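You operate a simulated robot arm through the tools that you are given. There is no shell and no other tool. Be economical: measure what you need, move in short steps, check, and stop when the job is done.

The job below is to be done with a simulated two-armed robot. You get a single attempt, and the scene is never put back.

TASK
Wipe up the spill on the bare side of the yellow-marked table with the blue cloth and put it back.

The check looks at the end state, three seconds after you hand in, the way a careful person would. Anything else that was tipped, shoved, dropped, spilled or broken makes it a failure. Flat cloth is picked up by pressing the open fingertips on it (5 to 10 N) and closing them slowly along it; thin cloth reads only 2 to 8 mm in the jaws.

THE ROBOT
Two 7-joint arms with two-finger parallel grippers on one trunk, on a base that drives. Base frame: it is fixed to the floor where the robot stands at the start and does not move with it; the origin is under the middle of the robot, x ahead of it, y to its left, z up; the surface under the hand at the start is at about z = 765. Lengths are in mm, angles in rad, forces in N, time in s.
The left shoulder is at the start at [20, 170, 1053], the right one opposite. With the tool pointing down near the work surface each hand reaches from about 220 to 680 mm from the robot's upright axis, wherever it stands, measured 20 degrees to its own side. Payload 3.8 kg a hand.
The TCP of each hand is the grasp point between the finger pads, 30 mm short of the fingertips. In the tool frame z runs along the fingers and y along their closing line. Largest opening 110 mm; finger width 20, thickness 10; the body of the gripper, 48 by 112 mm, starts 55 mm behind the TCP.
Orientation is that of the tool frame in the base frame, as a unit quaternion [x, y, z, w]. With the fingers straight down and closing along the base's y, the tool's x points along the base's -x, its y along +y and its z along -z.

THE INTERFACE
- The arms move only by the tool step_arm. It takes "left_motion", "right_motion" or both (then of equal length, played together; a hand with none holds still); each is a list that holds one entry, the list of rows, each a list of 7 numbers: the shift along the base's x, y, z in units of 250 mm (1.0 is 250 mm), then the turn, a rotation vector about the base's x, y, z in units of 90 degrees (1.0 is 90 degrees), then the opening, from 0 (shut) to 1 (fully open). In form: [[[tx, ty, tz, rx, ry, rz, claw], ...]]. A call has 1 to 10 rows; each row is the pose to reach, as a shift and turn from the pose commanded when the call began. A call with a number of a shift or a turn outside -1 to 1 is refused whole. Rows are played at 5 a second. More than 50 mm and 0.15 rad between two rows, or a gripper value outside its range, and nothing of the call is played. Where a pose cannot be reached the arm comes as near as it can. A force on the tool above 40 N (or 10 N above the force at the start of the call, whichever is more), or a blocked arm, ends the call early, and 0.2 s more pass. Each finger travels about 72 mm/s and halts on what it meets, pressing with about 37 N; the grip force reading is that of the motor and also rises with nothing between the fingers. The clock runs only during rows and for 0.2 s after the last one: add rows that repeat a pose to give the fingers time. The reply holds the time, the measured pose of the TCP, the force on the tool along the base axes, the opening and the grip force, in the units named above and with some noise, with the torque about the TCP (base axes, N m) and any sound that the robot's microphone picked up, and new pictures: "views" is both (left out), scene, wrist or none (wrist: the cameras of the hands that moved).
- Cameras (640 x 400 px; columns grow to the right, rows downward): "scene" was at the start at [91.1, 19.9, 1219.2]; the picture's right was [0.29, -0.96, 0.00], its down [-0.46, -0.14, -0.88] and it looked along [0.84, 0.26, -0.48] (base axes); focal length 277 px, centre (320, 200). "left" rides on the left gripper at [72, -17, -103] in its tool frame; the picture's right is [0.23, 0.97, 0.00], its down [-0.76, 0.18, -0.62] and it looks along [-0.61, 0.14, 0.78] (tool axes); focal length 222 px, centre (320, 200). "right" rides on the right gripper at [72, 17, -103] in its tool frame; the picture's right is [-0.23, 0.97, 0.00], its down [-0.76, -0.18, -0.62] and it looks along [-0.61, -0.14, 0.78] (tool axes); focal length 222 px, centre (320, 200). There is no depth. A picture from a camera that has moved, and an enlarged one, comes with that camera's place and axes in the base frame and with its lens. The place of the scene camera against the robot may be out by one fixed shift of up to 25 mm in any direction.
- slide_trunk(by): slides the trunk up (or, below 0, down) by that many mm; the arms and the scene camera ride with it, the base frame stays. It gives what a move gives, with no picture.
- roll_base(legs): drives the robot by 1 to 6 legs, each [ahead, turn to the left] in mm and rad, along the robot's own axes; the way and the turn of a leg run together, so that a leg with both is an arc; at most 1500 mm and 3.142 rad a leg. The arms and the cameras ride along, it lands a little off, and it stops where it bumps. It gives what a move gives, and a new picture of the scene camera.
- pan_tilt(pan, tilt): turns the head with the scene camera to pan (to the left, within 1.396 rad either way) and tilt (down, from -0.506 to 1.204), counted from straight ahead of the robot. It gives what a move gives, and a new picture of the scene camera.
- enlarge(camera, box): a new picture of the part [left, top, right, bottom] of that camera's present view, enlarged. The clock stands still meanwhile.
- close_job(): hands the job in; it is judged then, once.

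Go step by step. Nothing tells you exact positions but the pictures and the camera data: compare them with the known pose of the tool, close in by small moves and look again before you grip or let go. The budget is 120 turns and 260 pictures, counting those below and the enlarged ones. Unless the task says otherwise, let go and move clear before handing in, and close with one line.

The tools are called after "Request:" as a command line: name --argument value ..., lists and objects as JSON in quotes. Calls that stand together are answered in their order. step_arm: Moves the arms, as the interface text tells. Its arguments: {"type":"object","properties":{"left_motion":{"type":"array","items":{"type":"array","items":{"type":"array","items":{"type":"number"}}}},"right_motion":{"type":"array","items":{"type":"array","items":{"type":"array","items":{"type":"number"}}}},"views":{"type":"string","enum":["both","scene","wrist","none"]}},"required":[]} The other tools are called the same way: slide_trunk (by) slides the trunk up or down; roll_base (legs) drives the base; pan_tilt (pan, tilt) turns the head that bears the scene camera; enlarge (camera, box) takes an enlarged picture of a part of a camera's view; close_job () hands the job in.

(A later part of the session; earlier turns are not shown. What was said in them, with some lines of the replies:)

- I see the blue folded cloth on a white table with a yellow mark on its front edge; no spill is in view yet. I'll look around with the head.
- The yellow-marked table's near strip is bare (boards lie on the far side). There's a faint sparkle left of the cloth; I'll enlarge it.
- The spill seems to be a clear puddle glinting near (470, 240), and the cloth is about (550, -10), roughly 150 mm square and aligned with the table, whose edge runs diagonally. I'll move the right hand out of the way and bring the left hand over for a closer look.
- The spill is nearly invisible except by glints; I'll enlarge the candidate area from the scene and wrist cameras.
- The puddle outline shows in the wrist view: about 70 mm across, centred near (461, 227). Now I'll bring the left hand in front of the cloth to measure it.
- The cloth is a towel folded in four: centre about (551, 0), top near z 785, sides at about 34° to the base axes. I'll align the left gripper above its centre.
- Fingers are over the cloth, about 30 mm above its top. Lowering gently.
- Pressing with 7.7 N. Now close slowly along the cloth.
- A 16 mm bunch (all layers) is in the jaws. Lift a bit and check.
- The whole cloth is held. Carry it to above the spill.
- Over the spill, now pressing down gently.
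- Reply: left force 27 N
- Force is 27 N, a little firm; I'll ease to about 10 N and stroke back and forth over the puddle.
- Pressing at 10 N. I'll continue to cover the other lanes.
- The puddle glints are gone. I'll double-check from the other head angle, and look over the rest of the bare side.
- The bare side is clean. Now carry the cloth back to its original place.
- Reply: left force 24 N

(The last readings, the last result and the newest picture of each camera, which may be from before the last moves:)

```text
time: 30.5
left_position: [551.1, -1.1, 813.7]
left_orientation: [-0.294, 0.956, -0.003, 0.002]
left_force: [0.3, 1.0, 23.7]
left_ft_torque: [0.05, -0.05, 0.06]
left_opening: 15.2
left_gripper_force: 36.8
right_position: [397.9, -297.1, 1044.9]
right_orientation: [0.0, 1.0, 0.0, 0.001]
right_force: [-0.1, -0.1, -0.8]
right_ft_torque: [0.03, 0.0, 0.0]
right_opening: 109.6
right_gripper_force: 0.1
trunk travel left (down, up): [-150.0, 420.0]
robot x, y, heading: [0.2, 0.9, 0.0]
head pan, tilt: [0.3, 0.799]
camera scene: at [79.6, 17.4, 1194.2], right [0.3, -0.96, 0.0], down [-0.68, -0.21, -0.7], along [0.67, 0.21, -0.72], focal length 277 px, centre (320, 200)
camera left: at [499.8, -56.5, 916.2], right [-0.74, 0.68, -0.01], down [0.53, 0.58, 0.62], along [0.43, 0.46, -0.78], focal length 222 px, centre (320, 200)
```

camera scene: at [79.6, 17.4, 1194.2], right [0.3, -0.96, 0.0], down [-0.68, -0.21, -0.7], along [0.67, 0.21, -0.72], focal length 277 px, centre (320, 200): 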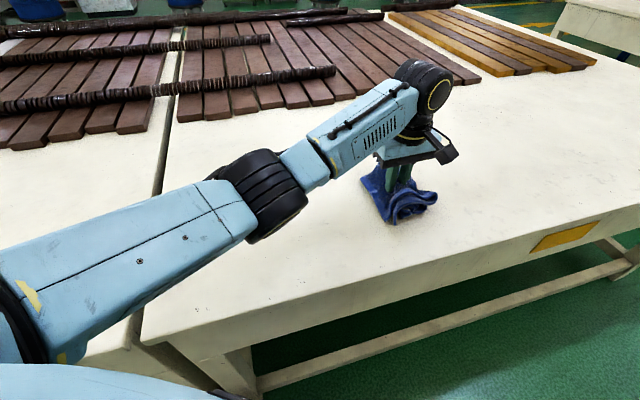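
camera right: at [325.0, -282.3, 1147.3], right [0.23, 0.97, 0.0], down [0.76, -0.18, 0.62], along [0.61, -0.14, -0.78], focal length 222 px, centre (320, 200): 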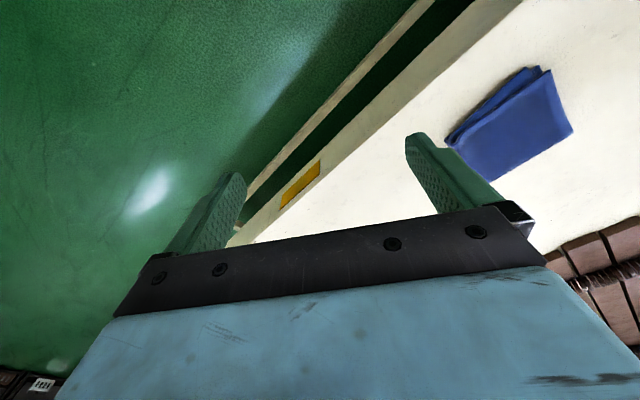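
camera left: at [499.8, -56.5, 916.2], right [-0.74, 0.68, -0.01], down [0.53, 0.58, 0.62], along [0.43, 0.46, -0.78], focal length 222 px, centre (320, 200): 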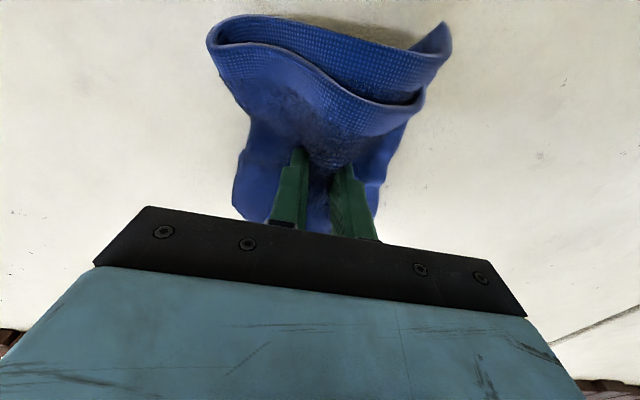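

The cloth is back at its place. I'll open slowly so it spreads flat, then lift straight off.

Request:
step_arm --left_motion '[[[0, 0, 0.0, 0, 0, 0, 0.2], [0, 0, -0.005, 0, 0, 0, 0.27], [0, 0, -0.01, 0, 0, 0, 0.34], [0, 0, -0.01, 0, 0, 0, 0.42], [0, 0, -0.01, 0, 0, 0, 0.5], [0, 0, -0.01, 0, 0, 0, 0.58], [0, 0, -0.01, 0, 0, 0, 0.65], [0, 0, -0.01, 0, 0, 0, 0.65]]]' --views "wrist"

```text
time: 32.3
left_position: [550.9, 0.4, 806.6]
left_orientation: [-0.294, 0.956, -0.001, 0.0]
left_force: [-2.5, -0.1, 7.5]
left_ft_torque: [-0.14, -0.11, -0.01]
left_opening: 70.2
left_gripper_force: 0.1
right_position: [399.0, -296.6, 1043.4]
right_orientation: [0.001, 1.0, -0.001, 0.0]
right_force: [-0.2, 0.0, -0.5]
right_ft_torque: [-0.02, 0.01, 0.04]
right_opening: 109.8
right_gripper_force: 0.0
trunk travel left (down, up): [-150.0, 420.0]
robot x, y, heading: [5.0, -4.3, -0.001]
head pan, tilt: [0.3, 0.799]
camera left: at [500.3, -56.1, 911.0], right [-0.74, 0.68, 0.0], down [0.53, 0.58, 0.62], along [0.42, 0.46, -0.78], focal length 222 px, centre (320, 200)
```

left: 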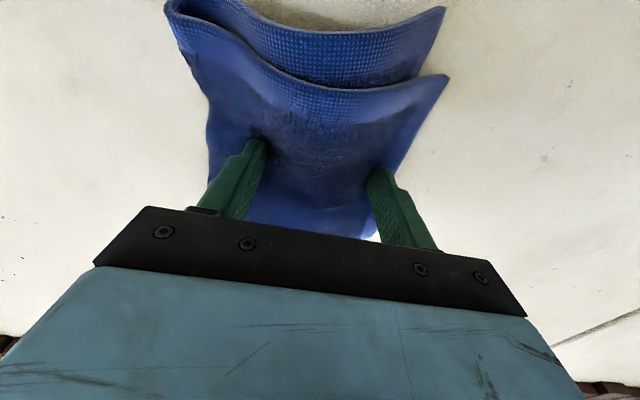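

Released and spread. Lift straight up, turn back and move toward the earlier viewpoint in front of the spill.

Request:
step_arm --left_motion '[[[0, 0, 0.06, 0, 0, 0, 0.65], [0, 0, 0.2, 0, 0, 0, 0.65], [0, 0, 0.38, 0, 0, -0.05, 0.65], [0, 0, 0.55, 0, 0, -0.13, 0.65], [-0.1, 0.1, 0.69, 0, 0, -0.21, 0.65], [-0.2, 0.25, 0.69, 0, 0, -0.29, 0.65], [-0.3, 0.4, 0.69, 0, 0, -0.38, 0.65], [-0.4, 0.55, 0.69, 0, 0, -0.38, 0.8], [-0.5, 0.7, 0.69, 0, 0, -0.38, 0.9], [-0.6, 0.85, 0.69, 0, 0, -0.38, 1]]]' --views "none"

Request:
step_arm --left_motion '[[[-0.06, 0.14, 0, 0, 0, 0, 1], [-0.06, 0.14, 0, 0, 0, 0, 1], [-0.06, 0.14, 0, 0, 0, 0, 1]]]' --views "both"

Request:
enlarge --camera "left" --box '[230, 90, 390, 190]'

Request:
enlarge --camera "scene" --box '[330, 145, 470, 240]'

```text
time: 34.5
left_position: [398.8, 215.5, 978.9]
left_orientation: [0.0, 1.0, -0.001, 0.0]
left_force: [0.3, 0.5, 0.6]
left_ft_torque: [-0.01, 0.02, 0.0]
left_opening: 110.3
left_gripper_force: 0.0
right_position: [399.2, -296.5, 1044.2]
right_orientation: [-0.001, 1.0, 0.0, 0.0]
right_force: [0.8, 0.0, 0.2]
right_ft_torque: [0.0, -0.02, 0.0]
right_opening: 110.1
right_gripper_force: 0.1
trunk travel left (down, up): [-150.0, 420.0]
robot x, y, heading: [0.0, 0.1, -0.0]
head pan, tilt: [0.3, 0.799]
```

```text
time: 35.3
left_position: [387.2, 248.6, 978.2]
left_orientation: [0.0, 1.0, 0.0, 0.0]
left_force: [0.3, 0.2, -0.5]
left_ft_torque: [0.02, -0.01, 0.02]
left_opening: 110.1
left_gripper_force: 0.1
right_position: [399.8, -296.9, 1044.6]
right_orientation: [0.0, 1.0, 0.0, 0.0]
right_force: [0.1, -1.2, 0.5]
right_ft_torque: [0.02, -0.02, -0.02]
right_opening: 110.3
right_gripper_force: 0.2
trunk travel left (down, up): [-150.0, 420.0]
robot x, y, heading: [4.0, -1.0, 0.0]
head pan, tilt: [0.3, 0.799]
camera scene: at [81.3, 17.2, 1193.8], right [0.3, -0.96, 0.0], down [-0.68, -0.21, -0.7], along [0.67, 0.21, -0.72], focal length 277 px, centre (320, 200)
camera left: at [313.6, 230.1, 1081.4], right [-0.23, 0.97, 0.0], down [0.76, 0.18, 0.62], along [0.61, 0.14, -0.78], focal length 222 px, centre (320, 200)
```

scene: 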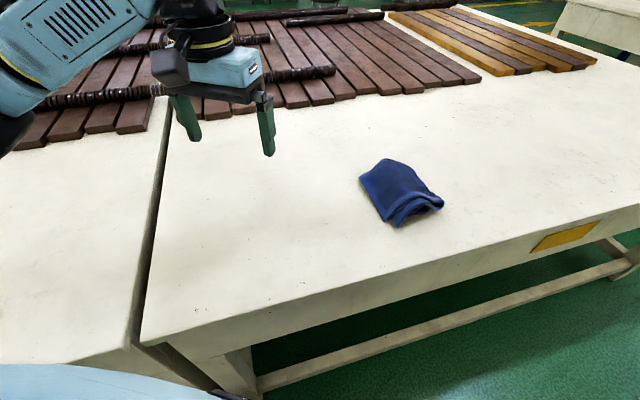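
left: 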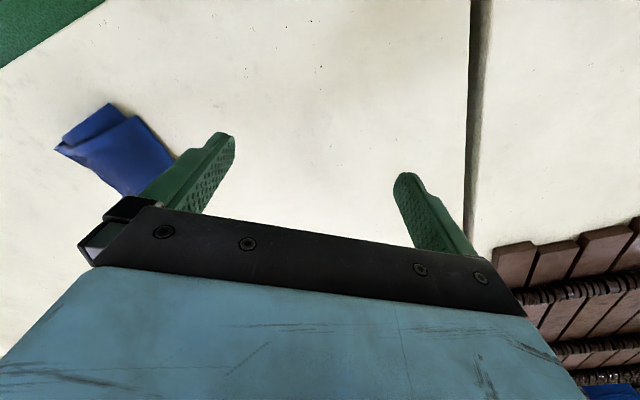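

```text
4.00 times, centred on (310, 140) of left
camera zoom: at [313.6, 230.1, 1081.4], right [-0.23, 0.97, 0.0], down [0.76, 0.18, 0.62], along [0.61, 0.14, -0.78], focal length 888 px, centre (360, 440)
```

zoom: 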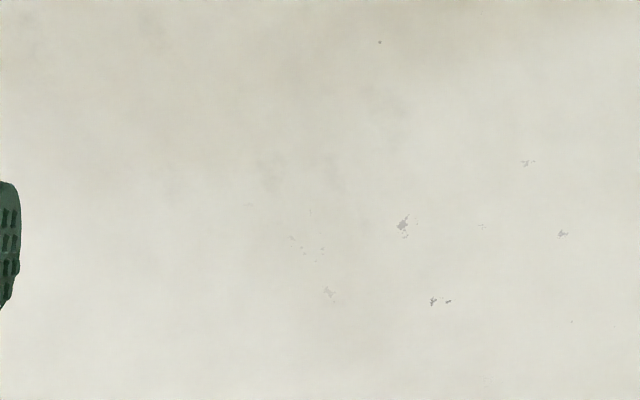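

```text
4.21 times, centred on (400, 192) of scene
camera zoom: at [81.3, 17.2, 1193.8], right [0.3, -0.96, 0.0], down [-0.68, -0.21, -0.7], along [0.67, 0.21, -0.72], focal length 1168 px, centre (-17, 232)
```

zoom: 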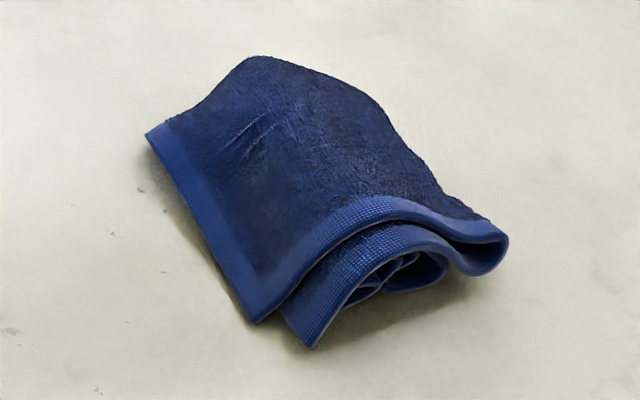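

The spill is gone and the cloth is back in place, though with a ridge in the middle. I'll flatten it once by pressing near-closed fingers on it and opening them.

Request:
step_arm --left_motion '[[[0.1, -0.14, 0, 0, 0, 0.0, 0.8], [0.2, -0.3, 0, 0, 0, 0.08, 0.6], [0.3, -0.46, 0, 0, 0, 0.16, 0.4], [0.4, -0.62, 0, 0, 0, 0.24, 0.2], [0.5, -0.78, 0, 0, 0, 0.32, 0.1], [0.6, -0.92, 0, 0, 0, 0.38, 0.1], [0.656, -0.995, -0.1, 0, 0, 0.38, 0.1], [0.656, -0.995, -0.25, 0, 0, 0.38, 0.1], [0.656, -0.995, -0.4, 0, 0, 0.38, 0.1], [0.656, -0.995, -0.5, 0, 0, 0.38, 0.1]]]' --views "none"

Request:
step_arm --left_motion '[[[0, 0, -0.04, 0, 0, 0, 0.1], [0, 0, -0.08, 0, 0, 0, 0.1], [0, 0, -0.11, 0, 0, 0, 0.1], [0, 0, -0.11, 0, 0, 0, 0.1]]]' --views "wrist"

```text
time: 37.5
left_position: [551.9, -2.8, 855.1]
left_orientation: [-0.294, 0.956, -0.001, 0.0]
left_force: [0.2, 1.0, 0.0]
left_ft_torque: [-0.02, 0.02, 0.01]
left_opening: 11.2
left_gripper_force: 0.2
right_position: [399.6, -297.1, 1044.7]
right_orientation: [0.0, 1.0, 0.001, 0.0]
right_force: [-0.4, 0.5, 0.7]
right_ft_torque: [-0.03, 0.04, 0.04]
right_opening: 109.9
right_gripper_force: 0.0
trunk travel left (down, up): [-150.0, 420.0]
robot x, y, heading: [2.6, 4.4, -0.005]
head pan, tilt: [0.3, 0.799]
```

```text
time: 38.5
left_position: [550.6, -1.9, 828.2]
left_orientation: [-0.294, 0.956, -0.001, 0.0]
left_force: [0.8, 0.2, 1.5]
left_ft_torque: [-0.02, -0.02, -0.01]
left_opening: 11.0
left_gripper_force: 0.0
right_position: [399.5, -297.4, 1044.5]
right_orientation: [0.0, 1.0, 0.0, 0.0]
right_force: [0.8, -0.4, 0.0]
right_ft_torque: [-0.03, 0.0, -0.02]
right_opening: 109.9
right_gripper_force: 0.1
trunk travel left (down, up): [-150.0, 420.0]
robot x, y, heading: [2.9, -1.2, -0.001]
head pan, tilt: [0.3, 0.799]
camera left: at [499.9, -57.8, 931.2], right [-0.74, 0.68, 0.0], down [0.53, 0.58, 0.62], along [0.42, 0.46, -0.78], focal length 222 px, centre (320, 200)
```

left: 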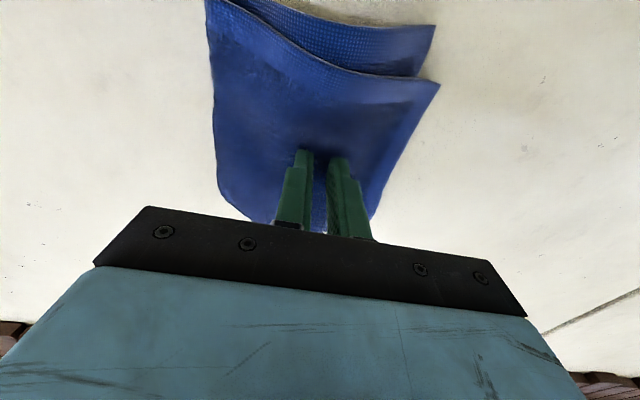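

Just touching. Press gently and open to spread.

Request:
step_arm --left_motion '[[[0, 0, -0.03, 0, 0, 0, 0.12], [0, 0, -0.055, 0, 0, 0, 0.2], [0, 0, -0.065, 0, 0, 0, 0.3], [0, 0, -0.07, 0, 0, 0, 0.4], [0, 0, -0.075, 0, 0, 0, 0.5], [0, 0, -0.08, 0, 0, 0, 0.6], [0, 0, -0.08, 0, 0, 0, 0.7], [0, 0, -0.08, 0, 0, 0, 0.8], [0, 0, -0.08, 0, 0, 0, 0.92], [0, 0, -0.08, 0, 0, 0, 0.92]]]' --views "none"

Request:
step_arm --left_motion '[[[0, 0, 0.06, 0, 0, 0, 0.92], [0, 0, 0.2, 0, 0, 0, 0.92], [0, 0, 0.38, 0, 0, -0.05, 0.92], [0, 0, 0.55, 0, 0, -0.13, 0.92], [-0.1, 0.1, 0.69, 0, 0, -0.21, 0.92], [-0.2, 0.25, 0.69, 0, 0, -0.29, 0.92], [-0.3, 0.4, 0.69, 0, 0, -0.38, 0.92], [-0.4, 0.55, 0.69, 0, 0, -0.38, 1], [-0.5, 0.7, 0.69, 0, 0, -0.38, 1], [-0.6, 0.85, 0.69, 0, 0, -0.38, 1]]]' --views "scene"

Request:
enlarge --camera "scene" --box '[330, 145, 470, 240]'

```text
time: 40.7
left_position: [548.4, -2.2, 809.7]
left_orientation: [-0.294, 0.956, -0.001, 0.0]
left_force: [-4.6, 7.8, 23.4]
left_ft_torque: [-0.81, -0.51, -0.03]
left_opening: 97.2
left_gripper_force: 0.0
right_position: [397.4, -296.9, 1045.0]
right_orientation: [0.0, 1.0, 0.001, 0.001]
right_force: [-0.3, 0.2, 1.1]
right_ft_torque: [-0.02, 0.01, -0.01]
right_opening: 109.9
right_gripper_force: 0.1
trunk travel left (down, up): [-150.0, 420.0]
robot x, y, heading: [1.1, -1.5, 0.002]
head pan, tilt: [0.3, 0.799]
```

```text
time: 42.9
left_position: [400.8, 210.4, 978.3]
left_orientation: [0.0, 1.0, 0.0, 0.0]
left_force: [0.2, -0.5, 0.6]
left_ft_torque: [0.0, -0.04, 0.01]
left_opening: 110.1
left_gripper_force: 0.1
right_position: [399.3, -296.9, 1043.6]
right_orientation: [-0.001, 1.0, 0.0, 0.001]
right_force: [0.3, 0.1, -0.4]
right_ft_torque: [0.02, 0.03, 0.0]
right_opening: 109.8
right_gripper_force: 0.1
trunk travel left (down, up): [-150.0, 420.0]
robot x, y, heading: [-0.7, 2.3, -0.002]
head pan, tilt: [0.3, 0.799]
camera scene: at [80.8, 17.7, 1193.9], right [0.3, -0.96, 0.0], down [-0.68, -0.21, -0.7], along [0.67, 0.21, -0.72], focal length 277 px, centre (320, 200)
```

scene: 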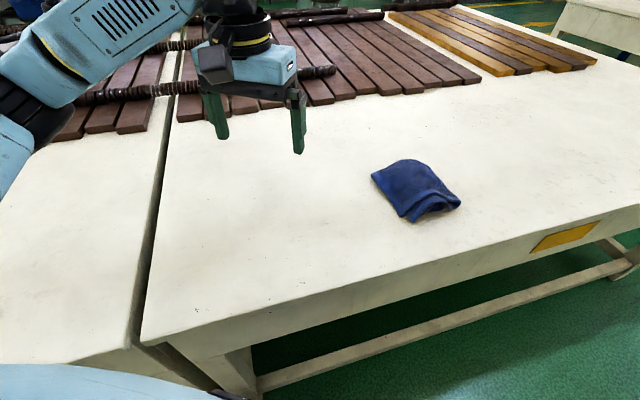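

```text
4.21 times, centred on (400, 192) of scene
camera zoom: at [80.8, 17.7, 1193.9], right [0.3, -0.96, 0.0], down [-0.68, -0.21, -0.7], along [0.67, 0.21, -0.72], focal length 1168 px, centre (-17, 232)
```

zoom: 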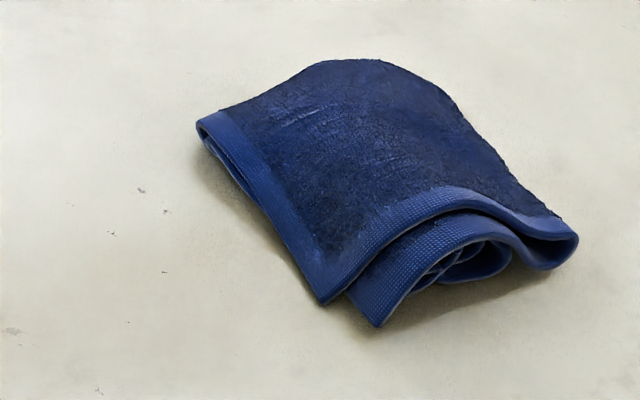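

The spreading slid the cloth roughly 35 mm to the right. I'll pinch it again at its present centre, about (567, -33), and carry it back.

Request:
step_arm --left_motion '[[[0.1, -0.14, 0, 0, 0, 0.0, 0.8], [0.2, -0.3, 0, 0, 0, 0.08, 0.7], [0.3, -0.46, 0, 0, 0, 0.16, 0.65], [0.4, -0.62, 0, 0, 0, 0.24, 0.65], [0.5, -0.78, 0, 0, 0, 0.32, 0.65], [0.6, -0.92, 0, 0, 0, 0.38, 0.65], [0.664, -0.98, -0.1, 0, 0, 0.38, 0.65], [0.664, -0.98, -0.25, 0, 0, 0.38, 0.65], [0.664, -0.98, -0.4, 0, 0, 0.38, 0.65], [0.664, -0.98, -0.5, 0, 0, 0.38, 0.65]]]' --views "both"

```text
time: 45.1
left_position: [566.5, -32.5, 854.2]
left_orientation: [-0.294, 0.956, -0.001, 0.0]
left_force: [0.4, 0.7, 0.3]
left_ft_torque: [0.0, -0.02, -0.04]
left_opening: 71.7
left_gripper_force: 0.1
right_position: [400.0, -298.0, 1043.2]
right_orientation: [0.0, 1.0, 0.0, 0.0]
right_force: [0.0, -0.7, 0.1]
right_ft_torque: [-0.01, -0.01, 0.02]
right_opening: 110.1
right_gripper_force: 0.0
trunk travel left (down, up): [-150.0, 420.0]
robot x, y, heading: [3.5, -2.9, -0.0]
head pan, tilt: [0.3, 0.799]
camera scene: at [81.4, 17.1, 1193.8], right [0.3, -0.96, 0.0], down [-0.68, -0.21, -0.7], along [0.67, 0.21, -0.72], focal length 277 px, centre (320, 200)
camera left: at [515.6, -88.7, 957.1], right [-0.74, 0.68, 0.0], down [0.53, 0.58, 0.62], along [0.42, 0.46, -0.78], focal length 222 px, centre (320, 200)
```

scene: 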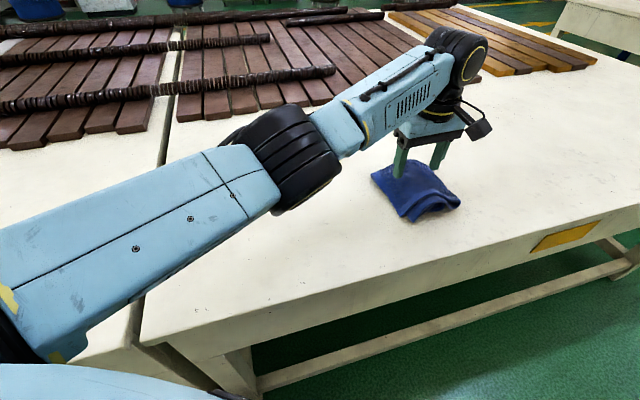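
left: 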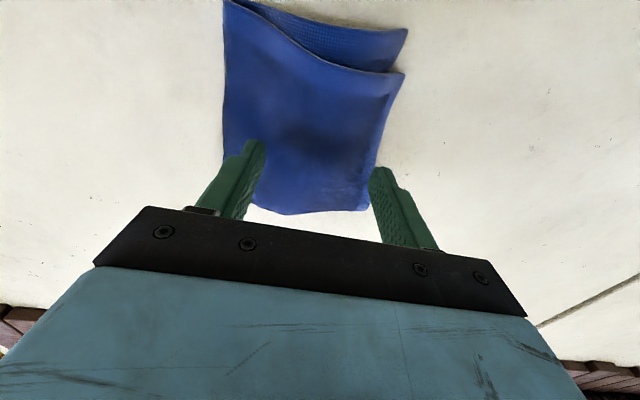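

Centred well. Press and pinch.

Request:
step_arm --left_motion '[[[0, 0, -0.05, 0, 0, 0, 0.6], [0, 0, -0.1, 0, 0, 0, 0.6], [0, 0, -0.15, 0, 0, 0, 0.6], [0, 0, -0.17, 0, 0, 0, 0.6], [0, 0, -0.18, 0, 0, 0, 0.6]]]' --views "none"

```text
time: 46.3
left_position: [567.3, -33.9, 810.3]
left_orientation: [-0.293, 0.956, -0.002, 0.001]
left_force: [-0.5, 0.4, 3.6]
left_ft_torque: [-0.08, -0.09, 0.0]
left_opening: 66.0
left_gripper_force: 0.1
right_position: [400.3, -297.2, 1043.6]
right_orientation: [0.0, 1.0, 0.0, -0.001]
right_force: [-0.5, -0.6, 0.1]
right_ft_torque: [-0.02, 0.03, 0.04]
right_opening: 110.0
right_gripper_force: 0.1
trunk travel left (down, up): [-150.0, 420.0]
robot x, y, heading: [2.4, -4.3, 0.003]
head pan, tilt: [0.3, 0.799]
```

Request:
step_arm --left_motion '[[[0, 0, -0.01, 0, 0, 0, 0.54], [0, 0, -0.01, 0, 0, 0, 0.47], [0, 0, -0.01, 0, 0, 0, 0.4], [0, 0, -0.01, 0, 0, 0, 0.33], [0, 0, -0.01, 0, 0, 0, 0.26], [0, 0, -0.01, 0, 0, 0, 0.19], [0, 0, -0.01, 0, 0, 0, 0.12], [0, 0, -0.01, 0, 0, 0, 0.06], [0, 0, -0.01, 0, 0, 0, 0], [0, 0, -0.01, 0, 0, 0, 0]]]' --views "wrist"

Request:
step_arm --left_motion '[[[0, 0, 0.08, 0, 0, 0, 0], [0, 0, 0.2, 0, 0, 0, 0], [0, 0, 0.3, 0, 0, 0, 0], [-0.04, 0.07, 0.3, 0, 0, 0, 0], [-0.075, 0.14, 0.3, 0, 0, 0, 0], [-0.075, 0.14, 0.3, 0, 0, 0, 0]]]' --views "both"

```text
time: 48.5
left_position: [566.1, -33.7, 807.7]
left_orientation: [-0.294, 0.956, -0.001, 0.0]
left_force: [1.3, -1.2, 10.0]
left_ft_torque: [-0.08, -0.07, 0.05]
left_opening: 20.7
left_gripper_force: 37.1
right_position: [398.5, -298.0, 1044.5]
right_orientation: [0.001, 1.0, 0.0, -0.001]
right_force: [0.4, -0.3, -1.1]
right_ft_torque: [-0.01, -0.02, -0.01]
right_opening: 109.9
right_gripper_force: 0.1
trunk travel left (down, up): [-150.0, 420.0]
robot x, y, heading: [-0.1, 3.7, 0.003]
head pan, tilt: [0.3, 0.799]
camera left: at [515.3, -90.1, 911.4], right [-0.74, 0.68, 0.0], down [0.53, 0.58, 0.62], along [0.42, 0.46, -0.78], focal length 222 px, centre (320, 200)
```

left: 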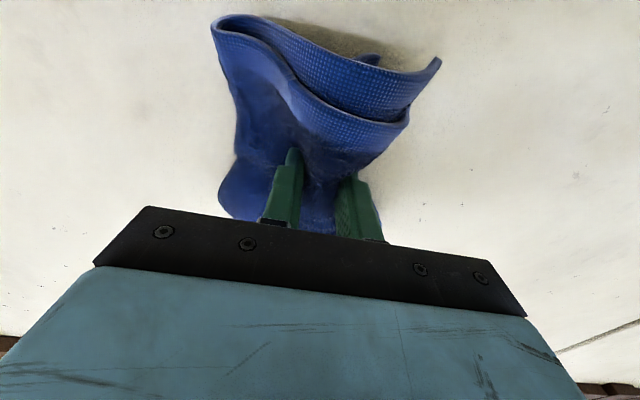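

```text
time: 49.9
left_position: [546.9, 0.8, 881.7]
left_orientation: [-0.295, 0.956, -0.001, 0.0]
left_force: [-0.8, 0.6, -0.2]
left_ft_torque: [-0.02, 0.0, 0.05]
left_opening: 20.1
left_gripper_force: 37.0
right_position: [399.8, -296.9, 1043.7]
right_orientation: [0.0, 1.0, 0.0, 0.0]
right_force: [0.3, 0.1, -0.9]
right_ft_torque: [0.02, 0.04, -0.03]
right_opening: 110.2
right_gripper_force: 0.0
trunk travel left (down, up): [-150.0, 420.0]
robot x, y, heading: [-0.8, -0.3, -0.002]
head pan, tilt: [0.3, 0.799]
camera scene: at [81.3, 17.0, 1193.8], right [0.3, -0.96, 0.0], down [-0.68, -0.21, -0.7], along [0.67, 0.21, -0.72], focal length 277 px, centre (320, 200)
camera left: at [495.9, -55.5, 984.7], right [-0.74, 0.68, 0.0], down [0.53, 0.58, 0.62], along [0.42, 0.46, -0.78], focal length 222 px, centre (320, 200)
```

scene: 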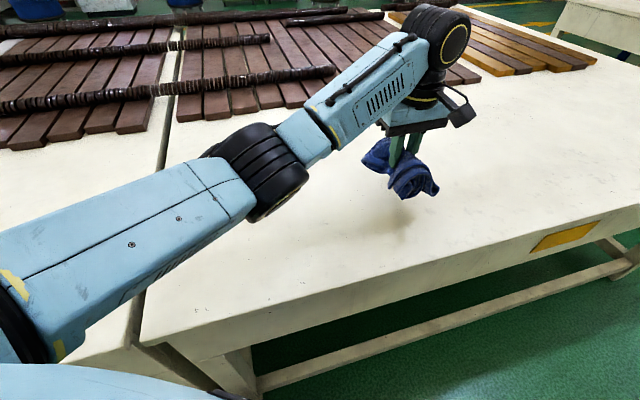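
left: 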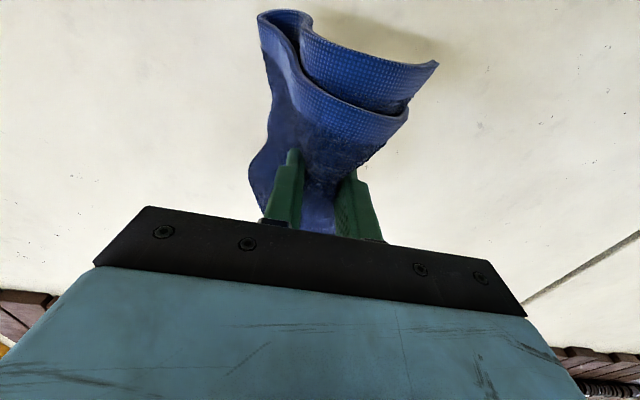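

Lower it and open gently, with lighter pressure this time.

Request:
step_arm --left_motion '[[[0.01, 0.02, -0.1, 0, 0, 0, 0], [0.01, 0.02, -0.18, 0, 0, 0, 0], [0.01, 0.02, -0.24, 0, 0, 0, 0], [0.01, 0.02, -0.27, 0, 0, 0, 0], [0.01, 0.02, -0.27, 0, 0, 0, 0.2], [0.01, 0.02, -0.275, 0, 0, 0, 0.3], [0.01, 0.02, -0.28, 0, 0, 0, 0.4], [0.01, 0.02, -0.28, 0, 0, 0, 0.5], [0.01, 0.02, -0.28, 0, 0, 0, 0.6], [0.01, 0.02, -0.28, 0, 0, 0, 0.6]]]' --views "none"

Request:
step_arm --left_motion '[[[0, 0, 0.06, 0, 0, 0, 0.6], [0, 0, 0.2, 0, 0, 0, 0.6], [0, 0, 0.38, 0, 0, -0.05, 0.6], [0, 0, 0.55, 0, 0, -0.13, 0.6], [-0.1, 0.1, 0.69, 0, 0, -0.21, 0.6], [-0.2, 0.25, 0.69, 0, 0, -0.29, 0.7], [-0.3, 0.4, 0.69, 0, 0, -0.38, 0.92], [-0.4, 0.55, 0.69, 0, 0, -0.38, 1], [-0.5, 0.7, 0.69, 0, 0, -0.38, 1], [-0.6, 0.85, 0.69, 0, 0, -0.38, 1]]]' --views "scene"

Request:
enlarge --camera "scene" --box '[330, 145, 470, 240]'

```text
time: 52.1
left_position: [550.2, 6.5, 812.1]
left_orientation: [-0.294, 0.956, 0.0, 0.0]
left_force: [0.1, 0.9, 0.3]
left_ft_torque: [0.01, 0.03, 0.02]
left_opening: 65.9
left_gripper_force: 0.0
right_position: [400.6, -297.7, 1044.4]
right_orientation: [0.001, 1.0, 0.0, -0.001]
right_force: [0.2, -0.4, -0.1]
right_ft_torque: [0.0, -0.01, 0.02]
right_opening: 109.8
right_gripper_force: 0.1
trunk travel left (down, up): [-150.0, 420.0]
robot x, y, heading: [0.5, 2.2, -0.004]
head pan, tilt: [0.3, 0.799]
```

```text
time: 54.3
left_position: [397.2, 217.5, 982.1]
left_orientation: [0.0, 1.0, 0.0, 0.0]
left_force: [0.6, 0.1, 0.8]
left_ft_torque: [0.01, -0.01, -0.03]
left_opening: 110.3
left_gripper_force: 0.1
right_position: [398.8, -296.7, 1044.9]
right_orientation: [0.0, 1.0, -0.001, 0.0]
right_force: [0.4, 0.6, -0.5]
right_ft_torque: [-0.03, 0.0, -0.02]
right_opening: 109.9
right_gripper_force: 0.0
trunk travel left (down, up): [-150.0, 420.0]
robot x, y, heading: [-0.9, 0.1, -0.003]
head pan, tilt: [0.3, 0.799]
camera scene: at [80.8, 17.7, 1193.9], right [0.3, -0.96, 0.0], down [-0.68, -0.21, -0.7], along [0.67, 0.21, -0.72], focal length 277 px, centre (320, 200)
```

scene: 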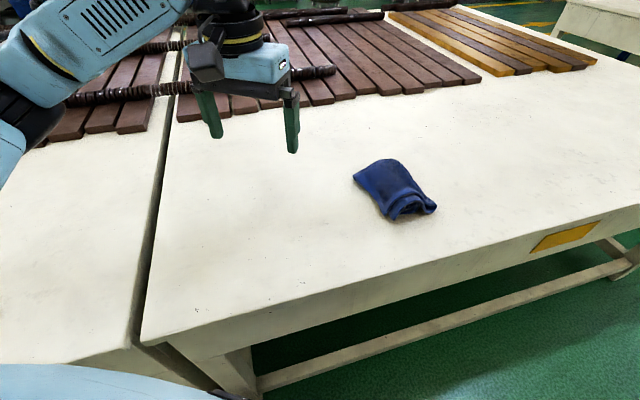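

```text
4.21 times, centred on (400, 192) of scene
camera zoom: at [80.8, 17.7, 1193.9], right [0.3, -0.96, 0.0], down [-0.68, -0.21, -0.7], along [0.67, 0.21, -0.72], focal length 1168 px, centre (-17, 232)
```

zoom: 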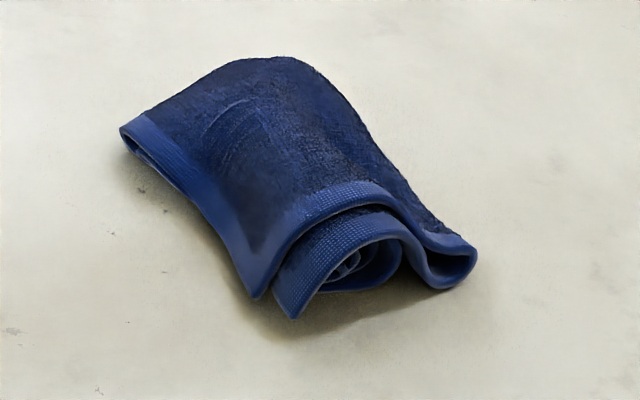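

The spill is gone, and the cloth lies back inside its original outline, slightly ridged. Both hands are clear, so I'm handing in.

Request:
close_job

```text
The job is handed in.
```

I wiped up the spill on the bare side of the yellow-marked table, and pictures from three viewpoints afterwards showed no trace of it. The blue cloth is back on its original spot, but it has a ridge in it and isn't as flat as it was. I tried once to flatten it, which slid it about 35 mm, so I picked it up again and put it back. Nothing else was touched, and both hands are clear.
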